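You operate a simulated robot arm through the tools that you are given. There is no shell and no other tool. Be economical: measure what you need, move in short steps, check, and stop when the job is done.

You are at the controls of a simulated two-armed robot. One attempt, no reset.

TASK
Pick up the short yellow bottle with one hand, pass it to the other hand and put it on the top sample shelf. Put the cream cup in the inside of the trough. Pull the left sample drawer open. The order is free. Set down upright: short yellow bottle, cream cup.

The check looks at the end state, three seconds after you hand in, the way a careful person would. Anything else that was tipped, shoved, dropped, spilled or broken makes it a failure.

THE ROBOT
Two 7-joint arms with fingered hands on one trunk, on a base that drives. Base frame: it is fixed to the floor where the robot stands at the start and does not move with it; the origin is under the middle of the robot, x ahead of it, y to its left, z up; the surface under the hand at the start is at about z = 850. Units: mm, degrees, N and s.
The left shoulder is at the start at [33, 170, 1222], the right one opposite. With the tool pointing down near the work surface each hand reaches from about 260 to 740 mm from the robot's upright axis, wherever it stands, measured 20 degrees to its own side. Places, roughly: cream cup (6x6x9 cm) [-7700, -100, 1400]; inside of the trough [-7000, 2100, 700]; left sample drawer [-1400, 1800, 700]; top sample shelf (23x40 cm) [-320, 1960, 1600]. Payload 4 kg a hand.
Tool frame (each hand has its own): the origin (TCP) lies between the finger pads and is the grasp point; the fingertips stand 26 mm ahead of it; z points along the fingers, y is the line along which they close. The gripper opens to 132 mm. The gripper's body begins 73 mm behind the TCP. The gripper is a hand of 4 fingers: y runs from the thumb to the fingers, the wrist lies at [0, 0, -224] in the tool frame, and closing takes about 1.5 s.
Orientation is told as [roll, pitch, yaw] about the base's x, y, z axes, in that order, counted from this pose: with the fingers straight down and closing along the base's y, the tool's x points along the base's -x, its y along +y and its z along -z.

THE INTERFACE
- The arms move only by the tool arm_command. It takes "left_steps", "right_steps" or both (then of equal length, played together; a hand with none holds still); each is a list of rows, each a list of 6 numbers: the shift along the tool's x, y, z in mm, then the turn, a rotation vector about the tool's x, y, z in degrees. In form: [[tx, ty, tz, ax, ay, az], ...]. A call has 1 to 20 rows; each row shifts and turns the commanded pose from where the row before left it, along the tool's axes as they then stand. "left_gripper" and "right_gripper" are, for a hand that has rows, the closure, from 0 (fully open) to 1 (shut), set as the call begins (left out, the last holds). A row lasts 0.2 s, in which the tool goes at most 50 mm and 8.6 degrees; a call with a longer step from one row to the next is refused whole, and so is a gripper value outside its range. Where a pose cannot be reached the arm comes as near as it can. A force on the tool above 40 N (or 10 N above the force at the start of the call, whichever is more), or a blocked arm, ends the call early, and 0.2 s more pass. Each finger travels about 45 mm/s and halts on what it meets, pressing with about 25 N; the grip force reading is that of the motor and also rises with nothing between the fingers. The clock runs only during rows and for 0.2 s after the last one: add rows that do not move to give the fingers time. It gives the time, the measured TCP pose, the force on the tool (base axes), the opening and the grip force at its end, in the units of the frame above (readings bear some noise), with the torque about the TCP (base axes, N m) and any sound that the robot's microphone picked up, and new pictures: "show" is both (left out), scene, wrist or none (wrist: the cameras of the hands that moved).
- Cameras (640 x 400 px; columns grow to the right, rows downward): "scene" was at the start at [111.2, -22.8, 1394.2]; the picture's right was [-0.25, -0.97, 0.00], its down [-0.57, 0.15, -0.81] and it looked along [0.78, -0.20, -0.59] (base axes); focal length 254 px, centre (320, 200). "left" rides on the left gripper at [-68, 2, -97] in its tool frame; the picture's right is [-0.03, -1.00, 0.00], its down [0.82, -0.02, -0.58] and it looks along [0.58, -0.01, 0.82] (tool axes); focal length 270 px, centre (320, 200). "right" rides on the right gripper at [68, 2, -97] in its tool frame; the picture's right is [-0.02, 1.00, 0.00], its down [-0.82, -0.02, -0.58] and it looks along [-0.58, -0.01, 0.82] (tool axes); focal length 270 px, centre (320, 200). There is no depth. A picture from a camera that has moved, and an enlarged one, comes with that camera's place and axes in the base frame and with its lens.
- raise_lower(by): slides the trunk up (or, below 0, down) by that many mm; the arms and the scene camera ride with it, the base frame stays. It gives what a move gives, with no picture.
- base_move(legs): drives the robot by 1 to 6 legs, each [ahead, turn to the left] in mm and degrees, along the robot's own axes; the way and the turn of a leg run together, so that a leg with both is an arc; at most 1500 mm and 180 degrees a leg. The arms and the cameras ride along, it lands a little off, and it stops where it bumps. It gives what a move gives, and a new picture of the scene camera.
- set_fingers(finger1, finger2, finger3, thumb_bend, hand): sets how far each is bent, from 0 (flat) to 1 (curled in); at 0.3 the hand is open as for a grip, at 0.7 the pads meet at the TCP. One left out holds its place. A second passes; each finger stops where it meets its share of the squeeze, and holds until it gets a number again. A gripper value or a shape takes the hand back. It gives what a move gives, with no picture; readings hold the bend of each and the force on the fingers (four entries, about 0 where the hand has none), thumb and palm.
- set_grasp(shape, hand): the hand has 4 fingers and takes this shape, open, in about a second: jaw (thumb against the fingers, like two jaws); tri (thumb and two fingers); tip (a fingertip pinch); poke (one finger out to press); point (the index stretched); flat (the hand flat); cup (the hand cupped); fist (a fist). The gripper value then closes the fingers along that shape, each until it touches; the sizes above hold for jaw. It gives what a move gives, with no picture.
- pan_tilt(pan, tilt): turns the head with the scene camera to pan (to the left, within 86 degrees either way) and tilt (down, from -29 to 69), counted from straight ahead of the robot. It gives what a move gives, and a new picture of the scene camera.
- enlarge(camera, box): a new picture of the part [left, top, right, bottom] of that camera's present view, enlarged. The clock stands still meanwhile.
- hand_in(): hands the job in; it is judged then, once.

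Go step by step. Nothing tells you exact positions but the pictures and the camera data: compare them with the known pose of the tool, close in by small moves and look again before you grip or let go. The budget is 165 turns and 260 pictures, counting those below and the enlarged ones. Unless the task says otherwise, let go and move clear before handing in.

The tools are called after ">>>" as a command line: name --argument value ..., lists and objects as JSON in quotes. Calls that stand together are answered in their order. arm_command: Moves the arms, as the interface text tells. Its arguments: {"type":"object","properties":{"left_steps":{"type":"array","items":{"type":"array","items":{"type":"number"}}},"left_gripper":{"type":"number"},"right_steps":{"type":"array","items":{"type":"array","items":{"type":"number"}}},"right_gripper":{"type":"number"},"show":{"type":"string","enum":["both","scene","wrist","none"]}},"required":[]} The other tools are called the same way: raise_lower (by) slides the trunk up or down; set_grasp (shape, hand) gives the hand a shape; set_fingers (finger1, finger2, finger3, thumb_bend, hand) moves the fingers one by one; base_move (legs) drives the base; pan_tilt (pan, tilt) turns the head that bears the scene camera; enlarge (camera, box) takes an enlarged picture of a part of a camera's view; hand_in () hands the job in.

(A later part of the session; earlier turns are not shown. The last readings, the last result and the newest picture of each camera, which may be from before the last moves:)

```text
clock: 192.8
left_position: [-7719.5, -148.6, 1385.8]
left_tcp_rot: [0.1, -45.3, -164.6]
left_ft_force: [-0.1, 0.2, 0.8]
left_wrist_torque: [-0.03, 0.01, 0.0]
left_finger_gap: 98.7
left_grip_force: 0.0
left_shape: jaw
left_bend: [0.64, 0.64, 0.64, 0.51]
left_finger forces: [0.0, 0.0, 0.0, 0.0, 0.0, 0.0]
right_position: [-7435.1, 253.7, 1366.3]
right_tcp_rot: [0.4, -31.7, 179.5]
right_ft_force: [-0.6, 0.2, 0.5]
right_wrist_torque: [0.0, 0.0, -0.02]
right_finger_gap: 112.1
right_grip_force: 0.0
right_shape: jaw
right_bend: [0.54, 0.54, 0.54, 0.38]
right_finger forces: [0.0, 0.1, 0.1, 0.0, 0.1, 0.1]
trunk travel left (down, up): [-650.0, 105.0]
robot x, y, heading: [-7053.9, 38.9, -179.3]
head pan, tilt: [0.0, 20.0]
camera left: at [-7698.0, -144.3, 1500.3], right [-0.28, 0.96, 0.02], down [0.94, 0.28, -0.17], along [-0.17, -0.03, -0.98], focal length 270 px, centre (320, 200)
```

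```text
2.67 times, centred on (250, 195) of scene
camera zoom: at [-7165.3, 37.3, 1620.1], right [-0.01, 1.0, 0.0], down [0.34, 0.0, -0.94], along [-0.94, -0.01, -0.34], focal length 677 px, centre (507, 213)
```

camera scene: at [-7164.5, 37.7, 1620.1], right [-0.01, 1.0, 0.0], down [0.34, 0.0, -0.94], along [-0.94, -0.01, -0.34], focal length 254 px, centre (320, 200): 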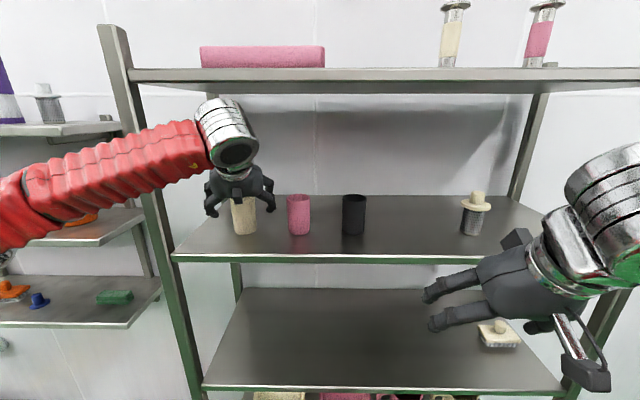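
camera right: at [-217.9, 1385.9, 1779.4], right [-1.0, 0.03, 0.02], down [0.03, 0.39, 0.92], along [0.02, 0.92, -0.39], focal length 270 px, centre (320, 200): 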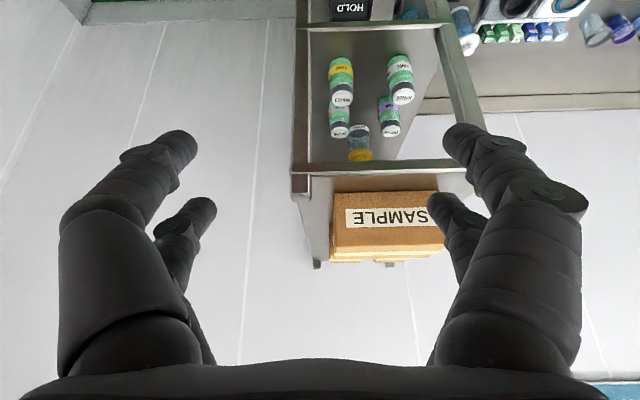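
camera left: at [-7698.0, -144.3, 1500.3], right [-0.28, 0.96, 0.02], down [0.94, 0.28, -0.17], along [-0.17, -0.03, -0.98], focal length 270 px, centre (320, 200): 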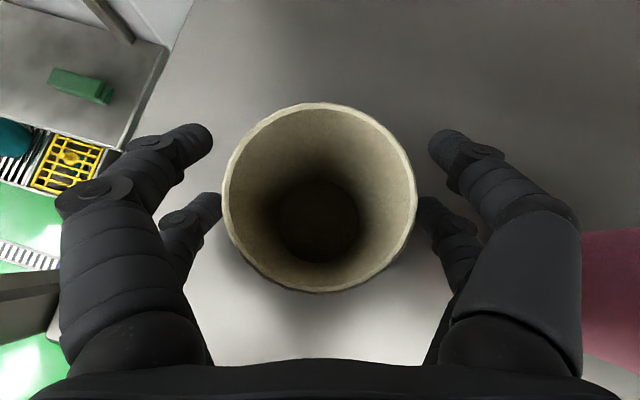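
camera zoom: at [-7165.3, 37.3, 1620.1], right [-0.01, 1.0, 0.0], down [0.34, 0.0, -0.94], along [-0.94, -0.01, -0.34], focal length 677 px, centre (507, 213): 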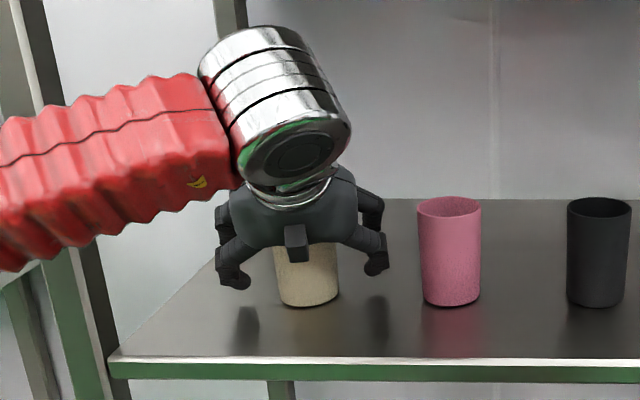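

The cup stands upright again. Regripping with the hand 17 mm further back.

>>> arm_command --left_steps '[[0, 0, -10, 0, 0, 0], [4, 0, -6, 0, 0, 0], [0, 0, 0, 0, 0, 0], [0, 0, 0, 0, 0, 0]]' --show "none"

>>> arm_command --left_steps '[[0, 0, 0, 0, 0, 0], [0, 0, 0, 0, 0, 0], [0, 0, 0, 0, 0, 0], [0, 0, 0, 0, 0, 0], [0, 0, 0, 0, 0, 0], [0, 0, 0, 0, 0, 0], [0, 0, 0, 0, 0, 0]]' --left_gripper 1 --show "wrist"

>>> enlarge --camera "scene" --box '[160, 120, 340, 270]'

```text
clock: 193.8
left_position: [-7705.5, -146.1, 1391.1]
left_tcp_rot: [0.1, -45.3, -164.6]
left_ft_force: [-0.9, -0.4, -0.3]
left_wrist_torque: [-0.01, 0.02, 0.01]
left_finger_gap: 98.6
left_grip_force: 0.1
left_shape: jaw
left_bend: [0.64, 0.64, 0.64, 0.51]
left_finger forces: [0.0, 0.0, 0.0, 0.0, 0.0, 0.0]
right_position: [-7435.6, 253.8, 1365.5]
right_tcp_rot: [0.3, -31.7, 179.4]
right_ft_force: [1.5, -0.5, 0.3]
right_wrist_torque: [0.0, 0.02, 0.01]
right_finger_gap: 112.2
right_grip_force: 0.1
right_shape: jaw
right_bend: [0.54, 0.54, 0.54, 0.38]
right_finger forces: [0.0, 0.1, 0.1, 0.0, 0.0, 0.0]
trunk travel left (down, up): [-650.0, 105.0]
robot x, y, heading: [-7058.1, 36.3, -179.1]
head pan, tilt: [0.0, 20.0]
```

```text
clock: 195.4
left_position: [-7705.5, -145.5, 1392.3]
left_tcp_rot: [0.1, -45.3, -164.8]
left_ft_force: [0.4, 0.5, 2.8]
left_wrist_torque: [0.0, -0.04, 0.0]
left_finger_gap: 38.0
left_grip_force: 24.9
left_shape: jaw
left_bend: [0.74, 0.74, 0.74, 0.72]
left_finger forces: [19.4, 23.8, 23.2, 0.0, 20.8, 0.0]
right_position: [-7434.1, 253.5, 1365.9]
right_tcp_rot: [0.4, -31.7, 179.4]
right_ft_force: [-0.2, -1.1, -0.4]
right_wrist_torque: [0.0, -0.01, 0.03]
right_finger_gap: 112.1
right_grip_force: 0.2
right_shape: jaw
right_bend: [0.54, 0.54, 0.54, 0.38]
right_finger forces: [0.0, 0.1, 0.0, 0.0, 0.0, 0.1]
trunk travel left (down, up): [-650.0, 105.0]
robot x, y, heading: [-7058.3, 39.4, -178.9]
head pan, tilt: [0.0, 20.0]
camera left: at [-7683.9, -140.5, 1508.7], right [-0.28, 0.96, 0.02], down [0.94, 0.28, -0.17], along [-0.17, -0.03, -0.98], focal length 270 px, centre (320, 200)
```

left: 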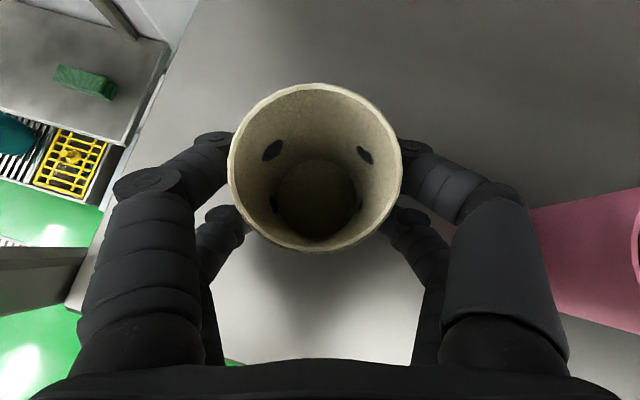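

```text
2.67 times, centred on (250, 195) of scene
camera zoom: at [-7165.0, 37.5, 1620.1], right [-0.01, 1.0, 0.0], down [0.34, 0.0, -0.94], along [-0.94, -0.01, -0.34], focal length 677 px, centre (507, 213)
```

zoom: 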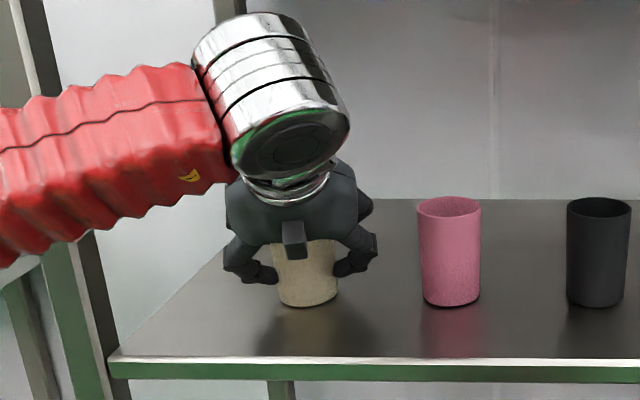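

A balanced grip now (≈20 N on each finger), cup upright. Lifting 35 mm.

>>> arm_command --left_steps '[[-7, 0, -7, 0, 0, 0], [-9, 0, -9, 0, 0, 0], [-9, 0, -9, 0, 0, 0], [0, 0, 0, 0, 0, 0]]' --show "both"

```text
clock: 196.4
left_position: [-7704.5, -147.5, 1426.5]
left_tcp_rot: [0.1, -45.2, -164.7]
left_ft_force: [-0.3, 0.2, 0.1]
left_wrist_torque: [0.01, -0.01, -0.02]
left_finger_gap: 37.8
left_grip_force: 25.5
left_shape: jaw
left_bend: [0.74, 0.74, 0.74, 0.72]
left_finger forces: [19.2, 23.9, 22.9, 0.1, 20.4, 0.1]
right_position: [-7435.5, 254.8, 1365.4]
right_tcp_rot: [0.3, -31.8, 179.5]
right_ft_force: [-0.3, 0.3, -0.5]
right_wrist_torque: [-0.03, -0.06, -0.01]
right_finger_gap: 112.3
right_grip_force: 0.1
right_shape: jaw
right_bend: [0.54, 0.54, 0.54, 0.38]
right_finger forces: [0.0, 0.0, 0.0, 0.1, 0.1, 0.0]
trunk travel left (down, up): [-650.0, 105.0]
robot x, y, heading: [-7052.8, 39.2, -179.2]
head pan, tilt: [0.0, 20.0]
camera scene: at [-7165.4, 37.3, 1620.0], right [-0.01, 1.0, 0.0], down [0.34, 0.0, -0.94], along [-0.94, -0.01, -0.34], focal length 254 px, centre (320, 200)
camera left: at [-7683.6, -141.2, 1543.9], right [-0.28, 0.96, 0.02], down [0.94, 0.28, -0.17], along [-0.17, -0.03, -0.98], focal length 270 px, centre (320, 200)
```

scene: 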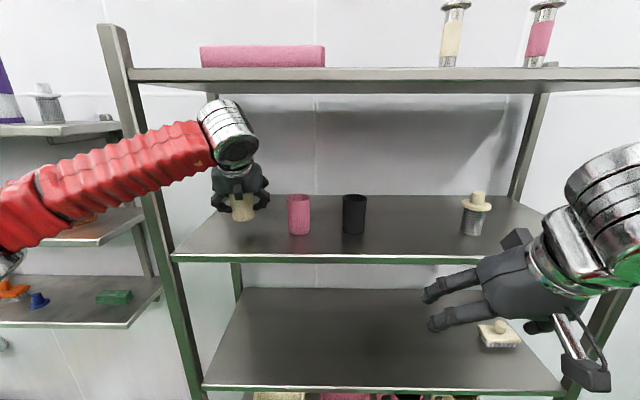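
left: 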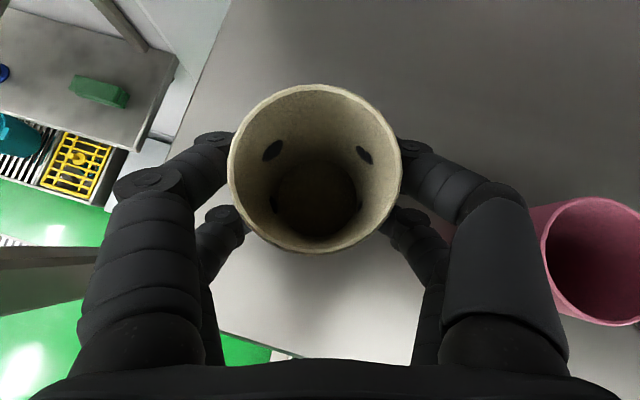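

The cup is held, upright. Backing straight out of the rack 450 mm.

>>> base_move --legs '[[-450, 0]]'

>>> pan_tilt --pan -70 --tilt 25

```text
clock: 199.2
left_position: [-7254.6, -135.3, 1427.9]
left_tcp_rot: [0.0, -45.3, -165.2]
left_ft_force: [-0.9, 0.1, 0.8]
left_wrist_torque: [0.04, -0.01, 0.01]
left_finger_gap: 38.1
left_grip_force: 25.0
left_shape: jaw
left_bend: [0.74, 0.74, 0.74, 0.72]
left_finger forces: [19.1, 24.0, 23.0, 0.0, 20.3, 0.0]
right_position: [-6982.7, 262.5, 1365.9]
right_tcp_rot: [0.4, -31.7, 178.8]
right_ft_force: [-0.1, -0.3, -0.9]
right_wrist_torque: [-0.01, 0.01, -0.02]
right_finger_gap: 112.1
right_grip_force: 0.1
right_shape: jaw
right_bend: [0.54, 0.54, 0.54, 0.38]
right_finger forces: [0.0, 0.0, 0.0, 0.0, 0.0, 0.0]
trunk travel left (down, up): [-650.0, 105.0]
robot x, y, heading: [-6603.7, 42.3, -179.5]
head pan, tilt: [0.0, 20.0]
camera scene: at [-6713.0, 42.7, 1620.1], right [0.0, 1.0, 0.0], down [0.34, 0.0, -0.94], along [-0.94, 0.0, -0.34], focal length 254 px, centre (320, 200)
```

scene: 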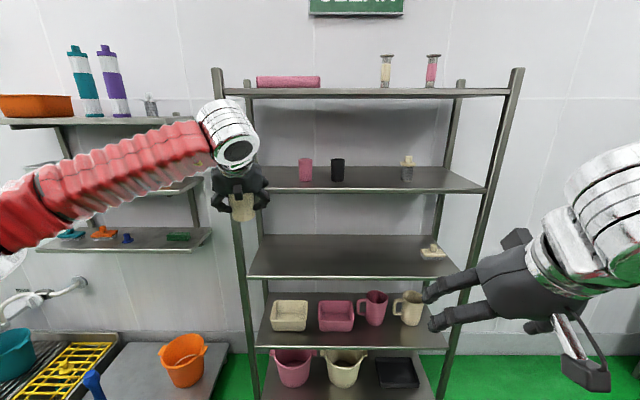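

```text
clock: 200.6
left_position: [-7253.7, -136.6, 1427.5]
left_tcp_rot: [0.1, -45.3, -165.1]
left_ft_force: [-0.5, -0.5, -0.3]
left_wrist_torque: [-0.02, -0.02, 0.05]
left_finger_gap: 37.8
left_grip_force: 25.2
left_shape: jaw
left_bend: [0.74, 0.74, 0.74, 0.72]
left_finger forces: [19.1, 23.8, 23.0, 0.1, 20.3, 0.0]
right_position: [-6980.4, 261.2, 1365.9]
right_tcp_rot: [0.5, -31.7, 178.9]
right_ft_force: [0.1, -1.1, 0.2]
right_wrist_torque: [-0.03, 0.02, -0.04]
right_finger_gap: 112.2
right_grip_force: 0.0
right_shape: jaw
right_bend: [0.54, 0.54, 0.54, 0.38]
right_finger forces: [0.0, 0.0, 0.0, 0.0, 0.1, 0.0]
trunk travel left (down, up): [-650.0, 105.0]
robot x, y, heading: [-6606.5, 41.7, -180.0]
head pan, tilt: [-70.0, 25.0]
camera scene: at [-6652.4, 129.5, 1612.0], right [0.94, 0.35, 0.0], down [0.15, -0.4, -0.91], along [-0.31, 0.85, -0.42], focal length 254 px, centre (320, 200)
```

scene: 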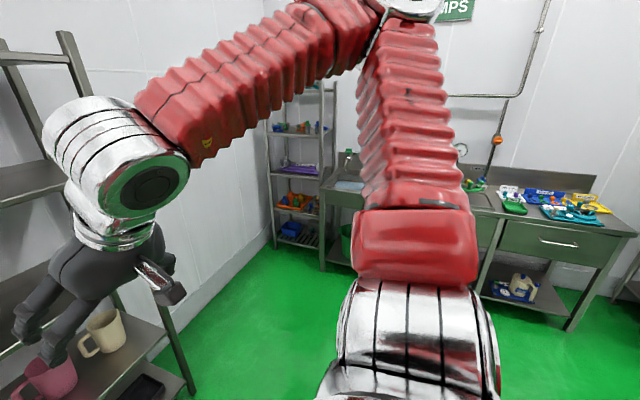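

Turning right toward the "PUMPS" bench, in small legs.

>>> base_move --legs '[[0, -23], [0, -22], [300, 0], [0, -22], [0, -23]]'

>>> pan_tilt --pan 5 --tilt 25

```text
clock: 203.0
left_position: [-7252.0, 219.5, 1428.8]
left_tcp_rot: [0.2, -45.3, 164.1]
left_ft_force: [0.3, 0.4, -0.1]
left_wrist_torque: [-0.07, 0.01, 0.09]
left_finger_gap: 37.7
left_grip_force: 25.3
left_shape: jaw
left_bend: [0.74, 0.74, 0.74, 0.73]
left_finger forces: [19.4, 23.8, 23.3, 0.0, 20.4, 0.1]
right_position: [-6814.1, 423.1, 1366.1]
right_tcp_rot: [0.3, -31.6, 148.0]
right_ft_force: [-0.6, 0.6, -0.1]
right_wrist_torque: [-0.07, 0.06, 0.05]
right_finger_gap: 112.2
right_grip_force: 0.0
right_shape: jaw
right_bend: [0.54, 0.54, 0.54, 0.38]
right_finger forces: [0.0, 0.0, 0.0, 0.1, 0.0, 0.0]
trunk travel left (down, up): [-650.0, 105.0]
robot x, y, heading: [-6614.9, 19.6, 149.2]
head pan, tilt: [-70.0, 25.0]
stopped in leg 2: the robot was blocked; the commanded pose is now the measured one
camera scene: at [-6610.3, 117.0, 1611.8], right [0.98, -0.19, 0.0], down [-0.08, -0.42, -0.91], along [0.17, 0.89, -0.42], focal length 254 px, centre (320, 200)
```

scene: 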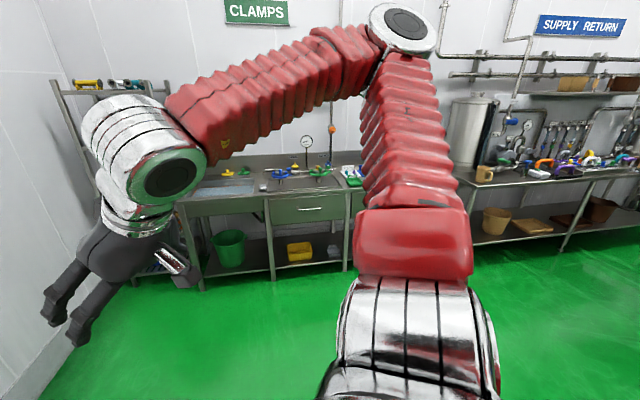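

```text
clock: 204.5
left_position: [-7253.0, 216.4, 1427.7]
left_tcp_rot: [0.2, -45.3, 164.2]
left_ft_force: [0.3, 0.5, 0.0]
left_wrist_torque: [0.01, 0.02, 0.0]
left_finger_gap: 37.7
left_grip_force: 24.6
left_shape: jaw
left_bend: [0.74, 0.74, 0.74, 0.73]
left_finger forces: [19.4, 23.8, 23.2, 0.1, 20.5, 0.0]
right_position: [-6816.6, 420.3, 1366.8]
right_tcp_rot: [0.2, -31.7, 148.3]
right_ft_force: [0.4, 0.2, 0.2]
right_wrist_torque: [0.0, -0.04, -0.01]
right_finger_gap: 112.1
right_grip_force: 0.1
right_shape: jaw
right_bend: [0.54, 0.54, 0.54, 0.38]
right_finger forces: [0.0, 0.0, 0.1, 0.1, 0.0, 0.0]
trunk travel left (down, up): [-650.0, 105.0]
robot x, y, heading: [-6616.9, 17.2, 149.2]
head pan, tilt: [5.0, 25.0]
camera scene: at [-6711.7, 64.2, 1612.0], right [0.43, 0.9, 0.0], down [0.38, -0.18, -0.91], along [-0.82, 0.39, -0.42], focal length 254 px, centre (320, 200)
```

scene: 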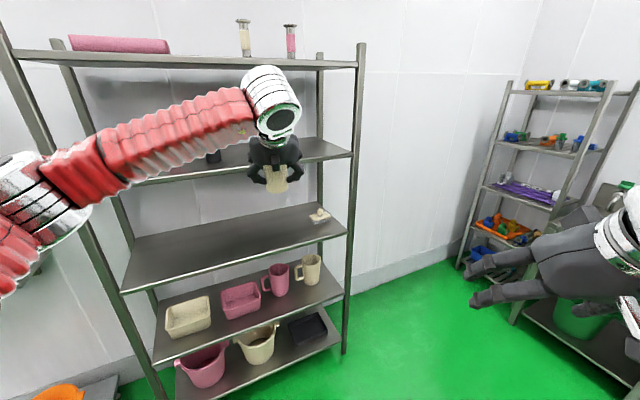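

Blocked again by something at the rear. Using a forward arc to the right instead.

>>> base_move --legs '[[250, -30], [200, -29]]'

```text
clock: 208.1
left_position: [-6997.3, 1031.5, 1428.5]
left_tcp_rot: [0.2, -45.2, 105.4]
left_ft_force: [1.1, 0.4, -0.2]
left_wrist_torque: [-0.01, 0.03, 0.02]
left_finger_gap: 37.5
left_grip_force: 25.0
left_shape: jaw
left_bend: [0.74, 0.74, 0.74, 0.73]
left_finger forces: [19.4, 23.8, 23.2, 0.0, 20.8, 0.0]
right_position: [-6596.9, 763.0, 1367.9]
right_tcp_rot: [0.3, -31.5, 89.6]
right_ft_force: [0.7, -0.3, 0.5]
right_wrist_torque: [-0.04, 0.02, 0.02]
right_finger_gap: 112.2
right_grip_force: 0.1
right_shape: jaw
right_bend: [0.54, 0.54, 0.54, 0.38]
right_finger forces: [0.0, 0.1, 0.0, 0.0, 0.0, 0.0]
trunk travel left (down, up): [-650.0, 105.0]
robot x, y, heading: [-6874.5, 378.8, 88.2]
head pan, tilt: [5.0, 25.0]
stopped in leg 2: the robot was blocked; the commanded pose is now the measured one
camera scene: at [-6879.8, 486.7, 1611.7], right [1.0, 0.06, 0.0], down [0.02, -0.42, -0.91], along [-0.05, 0.9, -0.43], focal length 254 px, centre (320, 200)
```

scene: 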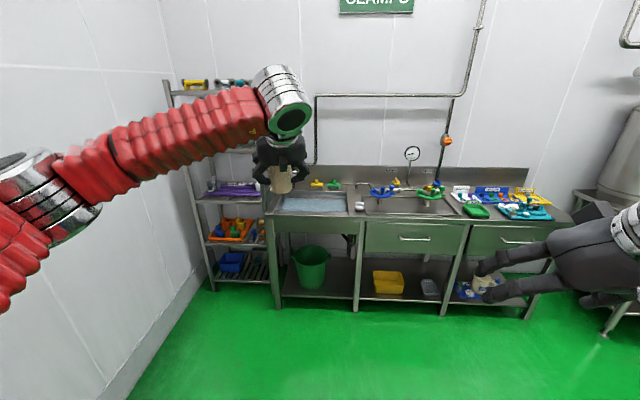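

The left recess in the bench, near x ≈ −7035, should be the trough. Zooming in.

>>> enlarge --camera "scene" --box '[250, 150, 410, 250]'

```text
4.00 times, centred on (330, 200) of scene
camera zoom: at [-6879.8, 486.7, 1611.7], right [1.0, 0.06, 0.0], down [0.02, -0.42, -0.91], along [-0.05, 0.9, -0.43], focal length 1016 px, centre (280, 200)
```

zoom: 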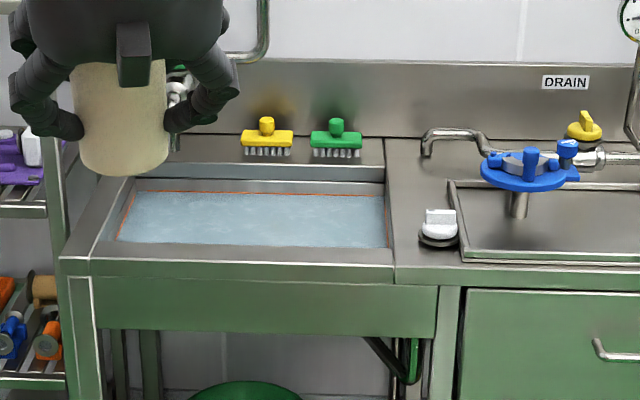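

The trough is a sink about 440 mm wide with a bluish bottom (maybe water). Driving 850 mm closer for a view from above.

>>> base_move --legs '[[850, 1.5]]'

>>> pan_tilt --pan 8 --tilt 45

>>> enlarge --camera "left" --box '[0, 0, 640, 400]'

```text
clock: 212.7
left_position: [-6996.5, 1878.0, 1429.3]
left_tcp_rot: [0.1, -45.3, 106.9]
left_ft_force: [0.4, -0.1, -0.8]
left_wrist_torque: [-0.01, -0.02, -0.02]
left_finger_gap: 37.3
left_grip_force: 25.0
left_shape: jaw
left_bend: [0.74, 0.74, 0.74, 0.73]
left_finger forces: [19.4, 23.7, 23.2, 0.0, 20.8, 0.0]
right_position: [-6589.1, 1619.0, 1368.0]
right_tcp_rot: [0.1, -31.6, 91.0]
right_ft_force: [-0.5, -0.4, -0.1]
right_wrist_torque: [0.02, -0.01, -0.02]
right_finger_gap: 111.9
right_grip_force: 0.0
right_shape: jaw
right_bend: [0.54, 0.54, 0.54, 0.38]
right_finger forces: [0.1, 0.0, 0.0, 0.0, 0.1, 0.0]
trunk travel left (down, up): [-650.0, 105.0]
robot x, y, heading: [-6856.0, 1232.3, 89.4]
head pan, tilt: [5.0, 25.0]
camera scene: at [-6865.8, 1335.9, 1612.0], right [1.0, 0.08, 0.0], down [0.03, -0.42, -0.91], along [-0.07, 0.9, -0.42], focal length 254 px, centre (320, 200)
```

scene: 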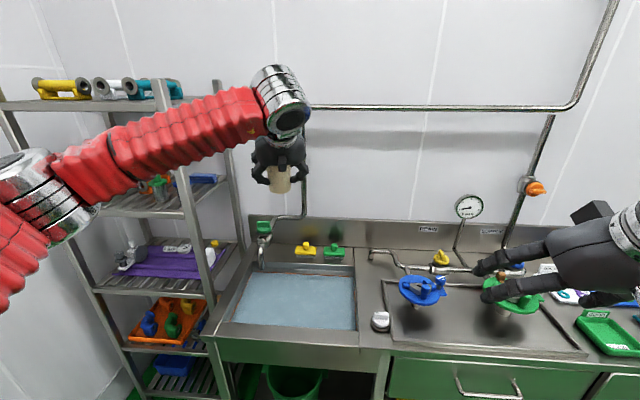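

```text
clock: 213.6
left_position: [-6996.4, 1878.4, 1430.3]
left_tcp_rot: [0.1, -45.4, 106.8]
left_ft_force: [-0.1, -0.9, -0.1]
left_wrist_torque: [0.03, 0.03, -0.03]
left_finger_gap: 37.1
left_grip_force: 24.5
left_shape: jaw
left_bend: [0.74, 0.74, 0.74, 0.73]
left_finger forces: [19.4, 23.7, 23.3, 0.0, 20.8, 0.0]
right_position: [-6589.2, 1619.2, 1368.2]
right_tcp_rot: [0.2, -31.6, 91.0]
right_ft_force: [0.5, 0.2, 0.0]
right_wrist_torque: [0.0, 0.0, -0.04]
right_finger_gap: 112.1
right_grip_force: 0.1
right_shape: jaw
right_bend: [0.54, 0.54, 0.54, 0.38]
right_finger forces: [0.0, 0.0, 0.1, 0.0, 0.1, 0.0]
trunk travel left (down, up): [-650.0, 105.0]
robot x, y, heading: [-6853.7, 1231.3, 89.3]
head pan, tilt: [8.0, 45.0]
camera scene: at [-6868.9, 1324.7, 1581.5], right [0.99, 0.13, 0.0], down [0.09, -0.7, -0.71], along [-0.09, 0.7, -0.71], focal length 254 px, centre (320, 200)
```

scene: 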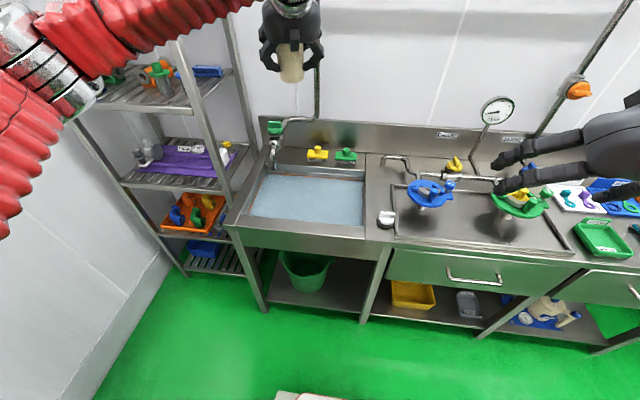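

```text
1.00 times, centred on (320, 200) of left (not enlarged: the box is as wide or as high as the picture)
camera zoom: at [-6990.9, 1859.4, 1546.9], right [0.95, 0.31, 0.02], down [0.31, -0.94, -0.17], along [-0.04, 0.17, -0.98], focal length 270 px, centre (320, 200)
```

zoom: 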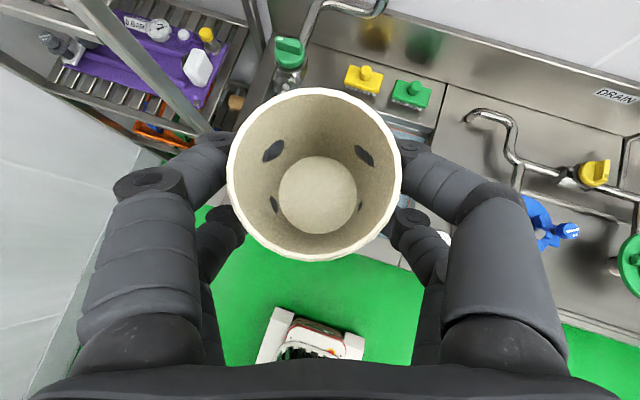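

>>> enlarge --camera "scene" --box '[210, 110, 400, 260]'

```text
2.67 times, centred on (305, 185) of scene
camera zoom: at [-6868.9, 1324.7, 1581.5], right [0.99, 0.13, 0.0], down [0.09, -0.7, -0.71], along [-0.09, 0.7, -0.71], focal length 677 px, centre (360, 240)
```

zoom: 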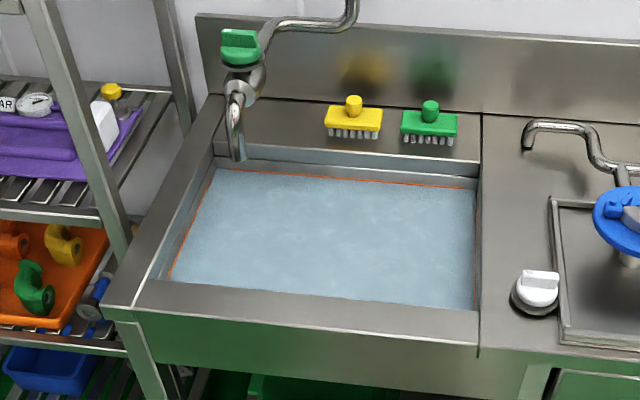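

The trough seems to hold water up to a red line. I'll lower the trunk 300 mm and look again, to fix the heights by comparing both views.

>>> raise_lower --by -300

>>> pan_tilt --pan 8 --tilt 45

>>> enlarge --camera "scene" --box '[150, 50, 400, 220]'

```text
clock: 216.6
left_position: [-6996.2, 1878.8, 1131.2]
left_tcp_rot: [0.0, -45.3, 106.9]
left_ft_force: [-0.4, 0.6, -1.0]
left_wrist_torque: [0.0, 0.02, -0.04]
left_finger_gap: 37.4
left_grip_force: 24.6
left_shape: jaw
left_bend: [0.74, 0.74, 0.74, 0.73]
left_finger forces: [19.3, 23.6, 23.4, 0.0, 20.8, 0.0]
right_position: [-6588.4, 1626.3, 1053.1]
right_tcp_rot: [0.2, -29.3, 91.0]
right_ft_force: [0.1, 0.1, -0.4]
right_wrist_torque: [0.0, 0.01, 0.01]
right_finger_gap: 112.0
right_grip_force: 0.0
right_shape: jaw
right_bend: [0.54, 0.54, 0.54, 0.38]
right_finger forces: [0.0, 0.1, 0.1, 0.0, 0.0, 0.0]
trunk travel left (down, up): [-350.0, 405.0]
robot x, y, heading: [-6860.2, 1235.2, 89.4]
head pan, tilt: [8.0, 45.0]
```

```text
clock: 217.2
left_position: [-6997.4, 1879.1, 1129.4]
left_tcp_rot: [0.2, -45.3, 106.8]
left_ft_force: [0.3, 0.1, -0.5]
left_wrist_torque: [0.02, 0.0, -0.02]
left_finger_gap: 37.2
left_grip_force: 25.1
left_shape: jaw
left_bend: [0.74, 0.74, 0.74, 0.73]
left_finger forces: [19.3, 23.6, 23.4, 0.1, 20.8, 0.0]
right_position: [-6589.7, 1626.9, 1052.5]
right_tcp_rot: [0.2, -29.4, 90.9]
right_ft_force: [-0.6, 0.0, 0.4]
right_wrist_torque: [0.0, -0.02, 0.01]
right_finger_gap: 112.3
right_grip_force: 0.0
right_shape: jaw
right_bend: [0.54, 0.54, 0.54, 0.38]
right_finger forces: [0.1, 0.0, 0.0, 0.0, 0.1, 0.0]
trunk travel left (down, up): [-350.0, 405.0]
robot x, y, heading: [-6856.3, 1234.0, 89.5]
head pan, tilt: [8.0, 45.0]
camera scene: at [-6868.5, 1363.8, 1279.5], right [0.99, 0.13, 0.0], down [0.09, -0.7, -0.71], along [-0.09, 0.7, -0.71], focal length 254 px, centre (320, 200)
```

scene: 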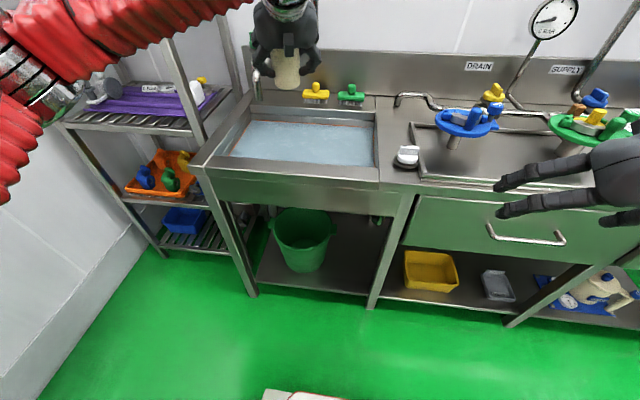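

```text
2.35 times, centred on (275, 135) of scene
camera zoom: at [-6868.5, 1363.8, 1279.5], right [0.99, 0.13, 0.0], down [0.09, -0.7, -0.71], along [-0.09, 0.7, -0.71], focal length 598 px, centre (426, 353)
```

zoom: 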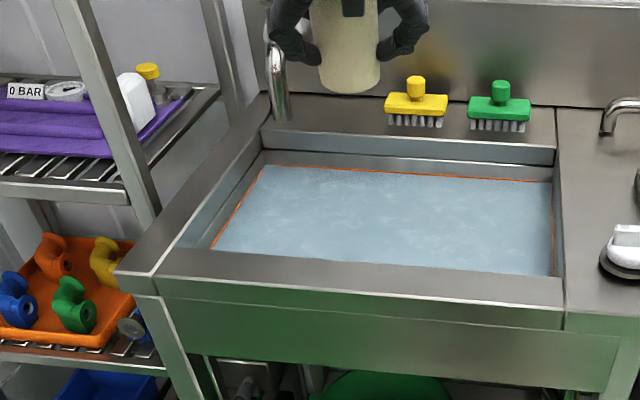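

Trough geometry: rim z ≈ 843, inside x −7260…−6795, y 1930…2273, bluish level ≈ 786, spout tip at ≈ [−7151, 2096, 955]. I'll set the cup down near [−6960, 2090]. Driving 150 mm closer first.

>>> base_move --legs '[[150, 0]]'

>>> enlarge --camera "left" --box '[0, 0, 640, 400]'

```text
clock: 218.6
left_position: [-6995.5, 2031.7, 1128.3]
left_tcp_rot: [0.2, -45.3, 107.0]
left_ft_force: [0.1, 0.5, -1.2]
left_wrist_torque: [0.0, -0.01, 0.02]
left_finger_gap: 37.4
left_grip_force: 25.1
left_shape: jaw
left_bend: [0.74, 0.74, 0.74, 0.73]
left_finger forces: [19.3, 23.6, 23.4, 0.1, 20.9, 0.0]
right_position: [-6588.7, 1782.3, 1051.5]
right_tcp_rot: [0.4, -29.1, 91.0]
right_ft_force: [0.0, 0.7, 0.1]
right_wrist_torque: [-0.02, 0.01, -0.02]
right_finger_gap: 112.0
right_grip_force: 0.1
right_shape: jaw
right_bend: [0.54, 0.54, 0.54, 0.38]
right_finger forces: [0.0, 0.0, 0.1, 0.0, 0.0, 0.1]
trunk travel left (down, up): [-350.0, 405.0]
robot x, y, heading: [-6852.7, 1384.0, 89.4]
head pan, tilt: [8.0, 45.0]
camera scene: at [-6867.0, 1517.4, 1279.2], right [0.99, 0.13, 0.0], down [0.09, -0.7, -0.71], along [-0.09, 0.7, -0.71], focal length 254 px, centre (320, 200)
```

scene: 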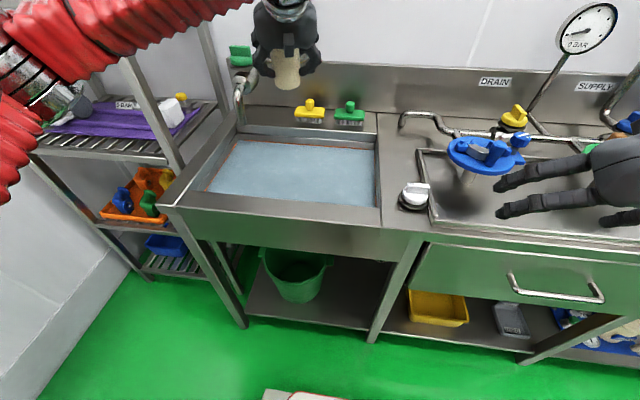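

```text
1.00 times, centred on (320, 200) of left (not enlarged: the box is as wide or as high as the picture)
camera zoom: at [-6991.1, 2012.8, 1245.3], right [0.95, 0.31, 0.02], down [0.31, -0.94, -0.17], along [-0.04, 0.17, -0.98], focal length 270 px, centre (320, 200)
```

zoom: 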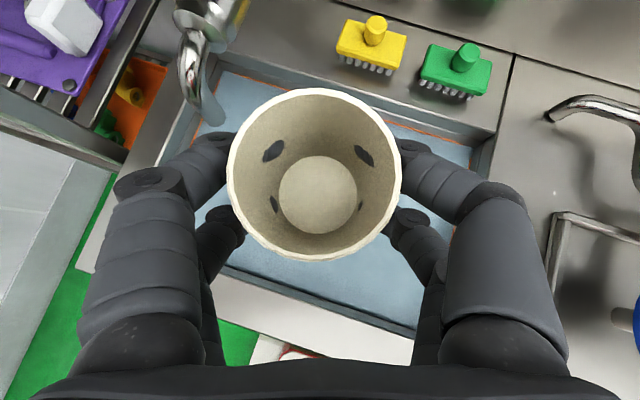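

The cup is over the trough. Moving down to just above the rim, at the chosen spot.

>>> arm_command --left_steps '[[23, -10.2, 33, 0, 0, 0], [23, -10.2, 33, 0, 0, 0], [23, -10.2, 33, 0, 0, 0], [23, -10.2, 33, 0, 0, 0], [23, -10.2, 33, 0, 0, 0], [0, 0, 0, 0, 0, 0]]' --show "both"

>>> enlarge --camera "scene" --box '[190, 60, 430, 220]'

```text
clock: 219.9
left_position: [-6957.5, 2078.9, 933.0]
left_tcp_rot: [0.1, -45.3, 107.0]
left_ft_force: [0.2, 0.9, -0.4]
left_wrist_torque: [0.03, -0.02, 0.02]
left_finger_gap: 36.8
left_grip_force: 24.9
left_shape: jaw
left_bend: [0.74, 0.74, 0.74, 0.73]
left_finger forces: [19.3, 23.3, 23.6, 0.0, 20.7, 0.1]
right_position: [-6589.2, 1779.3, 1055.2]
right_tcp_rot: [0.2, -29.3, 91.0]
right_ft_force: [0.6, -1.2, 0.1]
right_wrist_torque: [0.01, 0.04, 0.01]
right_finger_gap: 112.1
right_grip_force: 0.0
right_shape: jaw
right_bend: [0.54, 0.54, 0.54, 0.38]
right_finger forces: [0.0, 0.0, 0.0, 0.1, 0.1, 0.0]
trunk travel left (down, up): [-350.0, 405.0]
robot x, y, heading: [-6853.2, 1384.9, 89.3]
head pan, tilt: [8.0, 45.0]
camera scene: at [-6867.1, 1515.0, 1279.6], right [0.99, 0.13, 0.0], down [0.09, -0.7, -0.71], along [-0.09, 0.7, -0.71], focal length 254 px, centre (320, 200)
camera left: at [-6952.8, 2059.7, 1050.0], right [0.95, 0.31, 0.02], down [0.31, -0.94, -0.17], along [-0.04, 0.17, -0.98], focal length 270 px, centre (320, 200)
```

scene: 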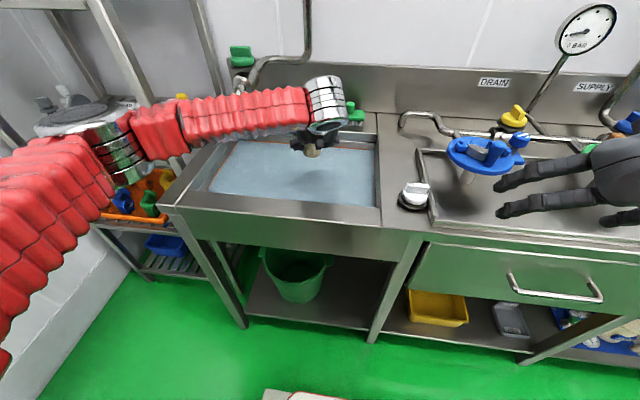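
left: 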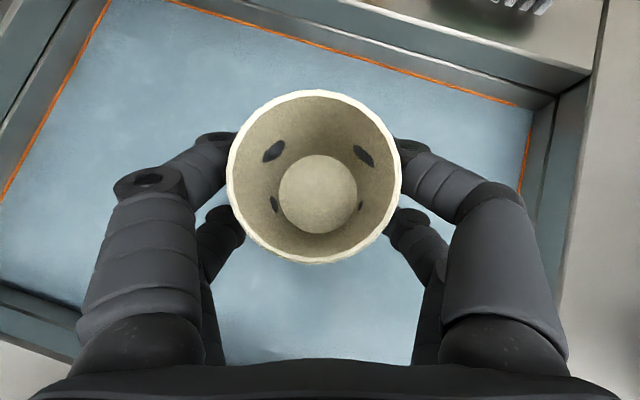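

```text
2.50 times, centred on (310, 140) of scene
camera zoom: at [-6867.1, 1515.0, 1279.6], right [0.99, 0.13, 0.0], down [0.09, -0.7, -0.71], along [-0.09, 0.7, -0.71], focal length 635 px, centre (345, 350)
```

zoom: 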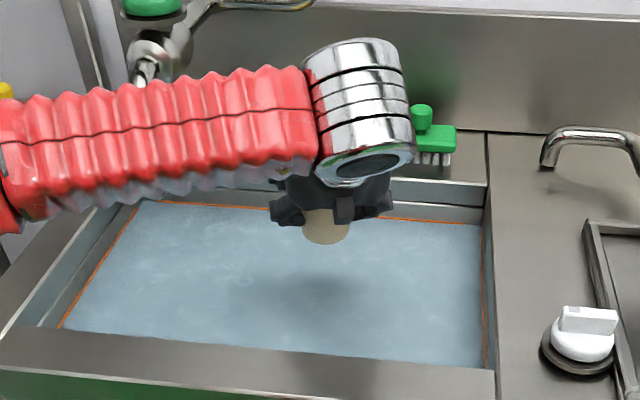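

Cup base is ≈ 870, over the free area. Lowering straight down 70 mm, watching elbow and force.

>>> arm_command --left_steps '[[14, 0, 14, 0, 0, 0], [14, 0, 14, 0, 0, 0], [14, 0, 14, 0, 0, 0], [7, 0, 7, 0, 0, 0], [0, 0, 0, 0, 0, 0]]' --show "both"

```text
clock: 221.2
left_position: [-6958.4, 2079.6, 862.0]
left_tcp_rot: [0.1, -45.2, 107.0]
left_ft_force: [-0.2, -0.5, -0.2]
left_wrist_torque: [0.02, -0.01, 0.01]
left_finger_gap: 37.3
left_grip_force: 24.8
left_shape: jaw
left_bend: [0.74, 0.74, 0.74, 0.73]
left_finger forces: [19.2, 23.5, 23.7, 0.0, 20.7, 0.0]
right_position: [-6589.1, 1780.7, 1053.7]
right_tcp_rot: [0.2, -29.2, 91.1]
right_ft_force: [-0.2, 0.6, -0.2]
right_wrist_torque: [-0.04, 0.03, -0.02]
right_finger_gap: 112.1
right_grip_force: 0.1
right_shape: jaw
right_bend: [0.54, 0.54, 0.54, 0.38]
right_finger forces: [0.0, 0.0, 0.0, 0.0, 0.1, 0.0]
trunk travel left (down, up): [-350.0, 405.0]
robot x, y, heading: [-6851.7, 1385.3, 89.5]
head pan, tilt: [8.0, 45.0]
camera scene: at [-6867.0, 1515.4, 1279.6], right [0.99, 0.13, 0.0], down [0.09, -0.7, -0.71], along [-0.09, 0.7, -0.71], focal length 254 px, centre (320, 200)
camera left: at [-6953.7, 2060.9, 979.0], right [0.95, 0.31, 0.02], down [0.31, -0.94, -0.17], along [-0.04, 0.17, -0.98], focal length 270 px, centre (320, 200)
```

scene: 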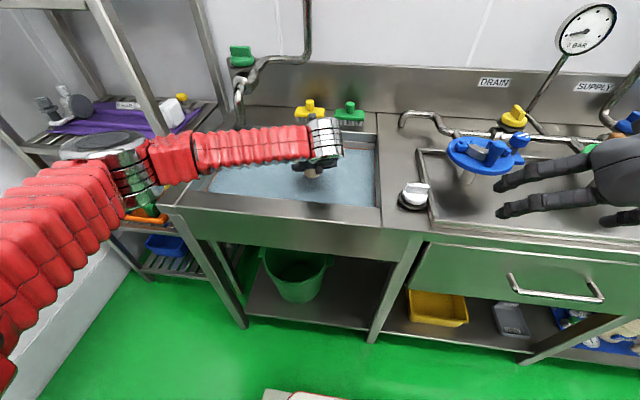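
left: 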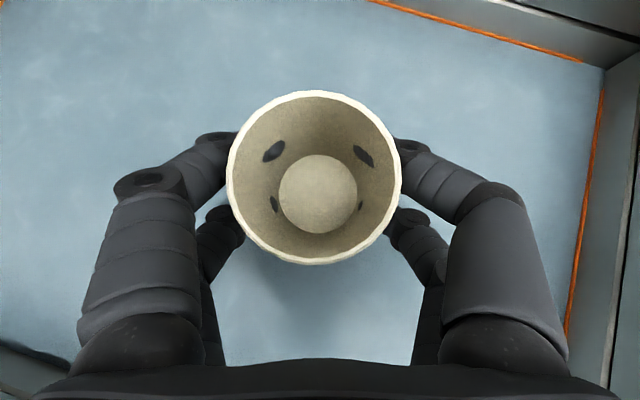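

Lowering in 3 mm steps, feeling for the bottom.

>>> arm_command --left_steps '[[2.1, 0, 2.1, 0, 0, 0], [2.1, 0, 2.1, 0, 0, 0], [2.1, 0, 2.1, 0, 0, 0], [2.1, 0, 2.1, 0, 0, 0], [2.1, 0, 2.1, 0, 0, 0], [2.1, 0, 2.1, 0, 0, 0], [0, 0, 0, 0, 0, 0]]' --show "wrist"

```text
clock: 222.8
left_position: [-6958.7, 2081.0, 845.1]
left_tcp_rot: [0.1, -45.3, 107.1]
left_ft_force: [-0.6, 0.4, -0.3]
left_wrist_torque: [-0.01, 0.01, 0.0]
left_finger_gap: 36.8
left_grip_force: 25.2
left_shape: jaw
left_bend: [0.74, 0.74, 0.74, 0.73]
left_finger forces: [19.2, 23.3, 23.8, 0.1, 20.7, 0.0]
right_position: [-6589.3, 1780.5, 1052.5]
right_tcp_rot: [0.1, -29.3, 91.2]
right_ft_force: [0.1, 0.4, 0.1]
right_wrist_torque: [-0.01, 0.0, 0.0]
right_finger_gap: 112.2
right_grip_force: 0.1
right_shape: jaw
right_bend: [0.54, 0.54, 0.54, 0.38]
right_finger forces: [0.0, 0.0, 0.1, 0.0, 0.0, 0.0]
trunk travel left (down, up): [-350.0, 405.0]
robot x, y, heading: [-6856.0, 1382.7, 89.4]
head pan, tilt: [8.0, 45.0]
camera left: at [-6953.5, 2060.9, 961.5], right [0.95, 0.31, 0.02], down [0.31, -0.94, -0.17], along [-0.04, 0.17, -0.98], focal length 270 px, centre (320, 200)
```

left: 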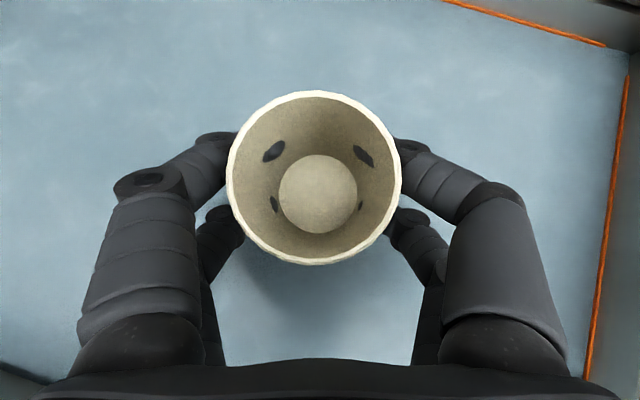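

No contact yet (base ≈ 783). Continuing.

>>> arm_command --left_steps '[[2.1, 0, 2.1, 0, 0, 0], [2.1, 0, 2.1, 0, 0, 0], [2.1, 0, 2.1, 0, 0, 0], [2.1, 0, 2.1, 0, 0, 0], [2.1, 0, 2.1, 0, 0, 0], [2.1, 0, 2.1, 0, 0, 0], [0, 0, 0, 0, 0, 0]]' --show "both"

```text
clock: 224.3
left_position: [-6958.5, 2081.4, 828.6]
left_tcp_rot: [0.1, -45.3, 107.0]
left_ft_force: [-0.8, 0.3, 0.4]
left_wrist_torque: [0.01, 0.03, -0.01]
left_finger_gap: 37.1
left_grip_force: 25.0
left_shape: jaw
left_bend: [0.74, 0.74, 0.74, 0.73]
left_finger forces: [19.2, 23.3, 23.9, 0.0, 20.8, 0.0]
right_position: [-6589.6, 1780.6, 1052.9]
right_tcp_rot: [0.2, -29.3, 91.0]
right_ft_force: [0.2, -0.6, -0.3]
right_wrist_torque: [-0.02, 0.03, 0.01]
right_finger_gap: 112.5
right_grip_force: 0.0
right_shape: jaw
right_bend: [0.54, 0.54, 0.54, 0.38]
right_finger forces: [0.0, 0.0, 0.1, 0.0, 0.1, 0.1]
trunk travel left (down, up): [-350.0, 405.0]
robot x, y, heading: [-6856.7, 1384.7, 89.2]
head pan, tilt: [8.0, 45.0]
camera scene: at [-6867.0, 1515.4, 1279.5], right [0.99, 0.13, 0.0], down [0.09, -0.7, -0.71], along [-0.09, 0.7, -0.71], focal length 254 px, centre (320, 200)
camera left: at [-6953.6, 2061.2, 944.5], right [0.95, 0.31, 0.02], down [0.31, -0.94, -0.17], along [-0.04, 0.17, -0.98], focal length 270 px, centre (320, 200)
```

scene: 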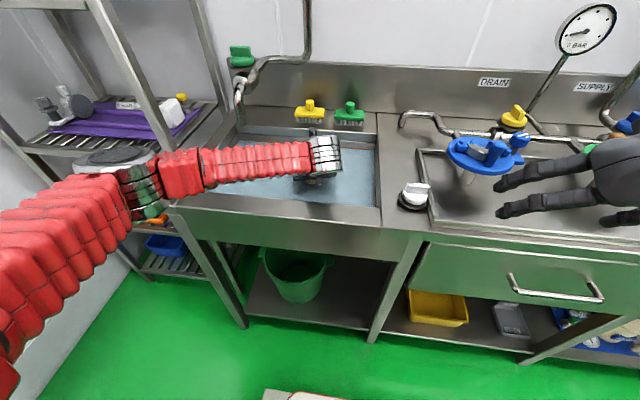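
left: 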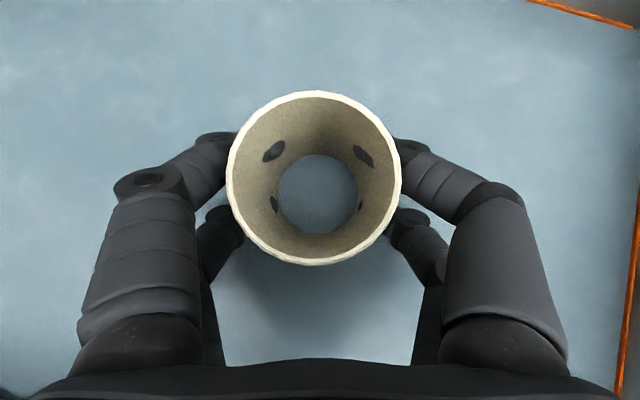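

The bluish thing is just the water surface; the base is now at ≈ 767. Continuing down to the real bottom.

>>> arm_command --left_steps '[[2.1, 0, 2.1, 0, 0, 0], [2.1, 0, 2.1, 0, 0, 0], [2.1, 0, 2.1, 0, 0, 0], [2.1, 0, 2.1, 0, 0, 0], [2.1, 0, 2.1, 0, 0, 0], [2.1, 0, 2.1, 0, 0, 0], [0, 0, 0, 0, 0, 0]]' --show "none"

```text
clock: 225.9
left_position: [-6958.7, 2079.8, 808.1]
left_tcp_rot: [0.0, -45.2, 106.9]
left_ft_force: [0.3, 0.2, -0.7]
left_wrist_torque: [0.05, -0.04, 0.04]
left_finger_gap: 36.9
left_grip_force: 25.2
left_shape: jaw
left_bend: [0.74, 0.74, 0.74, 0.73]
left_finger forces: [19.3, 23.4, 23.8, 0.0, 20.7, 0.1]
right_position: [-6588.4, 1780.4, 1053.1]
right_tcp_rot: [0.2, -29.3, 91.1]
right_ft_force: [1.0, -0.5, 0.2]
right_wrist_torque: [0.06, -0.01, 0.03]
right_finger_gap: 112.4
right_grip_force: 0.1
right_shape: jaw
right_bend: [0.54, 0.54, 0.54, 0.38]
right_finger forces: [0.0, 0.0, 0.1, 0.0, 0.0, 0.0]
trunk travel left (down, up): [-350.0, 405.0]
robot x, y, heading: [-6853.2, 1385.6, 89.5]
head pan, tilt: [8.0, 45.0]
```

Base ≈ 746, still free. Four more small steps.

>>> arm_command --left_steps '[[2.1, 0, 2.1, 0, 0, 0], [2.1, 0, 2.1, 0, 0, 0], [2.1, 0, 2.1, 0, 0, 0], [2.1, 0, 2.1, 0, 0, 0], [0, 0, 0, 0, 0, 0]]' --show "both"

>>> enlarge --camera "scene" --box '[40, 80, 400, 270]'

```text
clock: 227.2
left_position: [-6958.4, 2080.7, 799.1]
left_tcp_rot: [0.1, -45.3, 107.0]
left_ft_force: [-0.7, 0.3, -0.4]
left_wrist_torque: [-0.01, 0.01, -0.02]
left_finger_gap: 36.9
left_grip_force: 25.3
left_shape: jaw
left_bend: [0.74, 0.74, 0.74, 0.73]
left_finger forces: [19.2, 23.4, 23.9, 0.0, 20.7, 0.1]
right_position: [-6589.0, 1780.5, 1052.8]
right_tcp_rot: [0.2, -29.3, 91.2]
right_ft_force: [-0.3, -0.1, 0.1]
right_wrist_torque: [0.02, 0.0, 0.01]
right_finger_gap: 112.2
right_grip_force: 0.1
right_shape: jaw
right_bend: [0.54, 0.54, 0.54, 0.38]
right_finger forces: [0.0, 0.1, 0.0, 0.0, 0.1, 0.1]
trunk travel left (down, up): [-350.0, 405.0]
robot x, y, heading: [-6856.0, 1386.8, 89.6]
head pan, tilt: [8.0, 45.0]
camera scene: at [-6867.0, 1515.4, 1279.5], right [0.99, 0.13, 0.0], down [0.09, -0.7, -0.71], along [-0.09, 0.7, -0.71], focal length 254 px, centre (320, 200)
camera left: at [-6953.5, 2061.3, 914.3], right [0.95, 0.31, 0.02], down [0.31, -0.94, -0.17], along [-0.04, 0.17, -0.98], focal length 270 px, centre (320, 200)
```

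scene: 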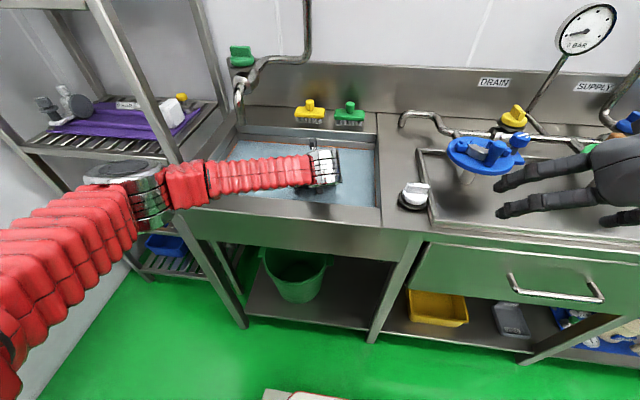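
left: 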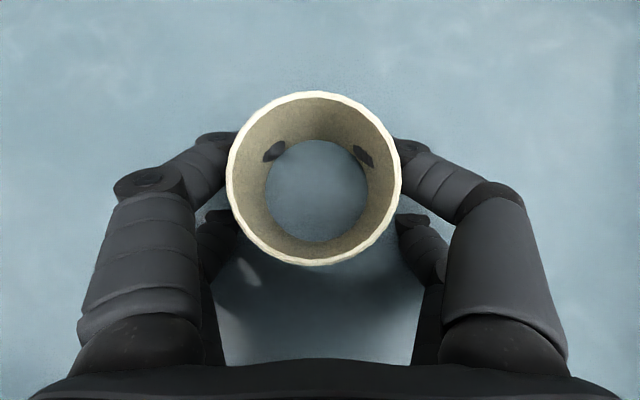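

```text
1.78 times, centred on (220, 175) of scene
camera zoom: at [-6867.0, 1515.4, 1279.5], right [0.99, 0.13, 0.0], down [0.09, -0.7, -0.71], along [-0.09, 0.7, -0.71], focal length 452 px, centre (498, 244)
```

zoom: 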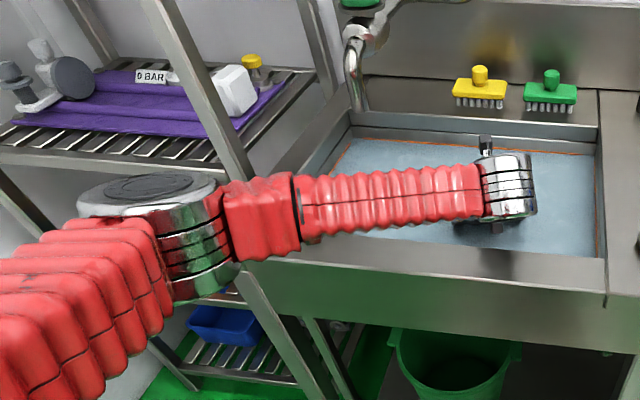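

Still no contact (base ≈ 737). The forearm is about 55 mm above the rim. Continuing carefully.

>>> arm_command --left_steps '[[2.1, 0, 2.1, 0, 0, 0], [2.1, 0, 2.1, 0, 0, 0], [2.1, 0, 2.1, 0, 0, 0], [2.1, 0, 2.1, 0, 0, 0], [2.1, 0, 2.1, 0, 0, 0], [0, 0, 0, 0, 0, 0]]' --show "none"

```text
clock: 228.6
left_position: [-6960.4, 2080.2, 781.3]
left_tcp_rot: [0.1, -45.4, 106.9]
left_ft_force: [0.2, 0.5, -0.7]
left_wrist_torque: [-0.02, -0.04, 0.0]
left_finger_gap: 36.9
left_grip_force: 24.8
left_shape: jaw
left_bend: [0.74, 0.74, 0.74, 0.73]
left_finger forces: [19.1, 23.4, 23.8, 0.0, 20.7, 0.0]
right_position: [-6588.2, 1779.4, 1053.6]
right_tcp_rot: [0.3, -29.3, 91.1]
right_ft_force: [-0.6, 0.3, -0.5]
right_wrist_torque: [-0.04, -0.02, -0.01]
right_finger_gap: 112.0
right_grip_force: 0.1
right_shape: jaw
right_bend: [0.54, 0.54, 0.54, 0.38]
right_finger forces: [0.1, 0.1, 0.0, 0.0, 0.0, 0.0]
trunk travel left (down, up): [-350.0, 405.0]
robot x, y, heading: [-6854.8, 1380.6, 89.7]
head pan, tilt: [8.0, 45.0]
```

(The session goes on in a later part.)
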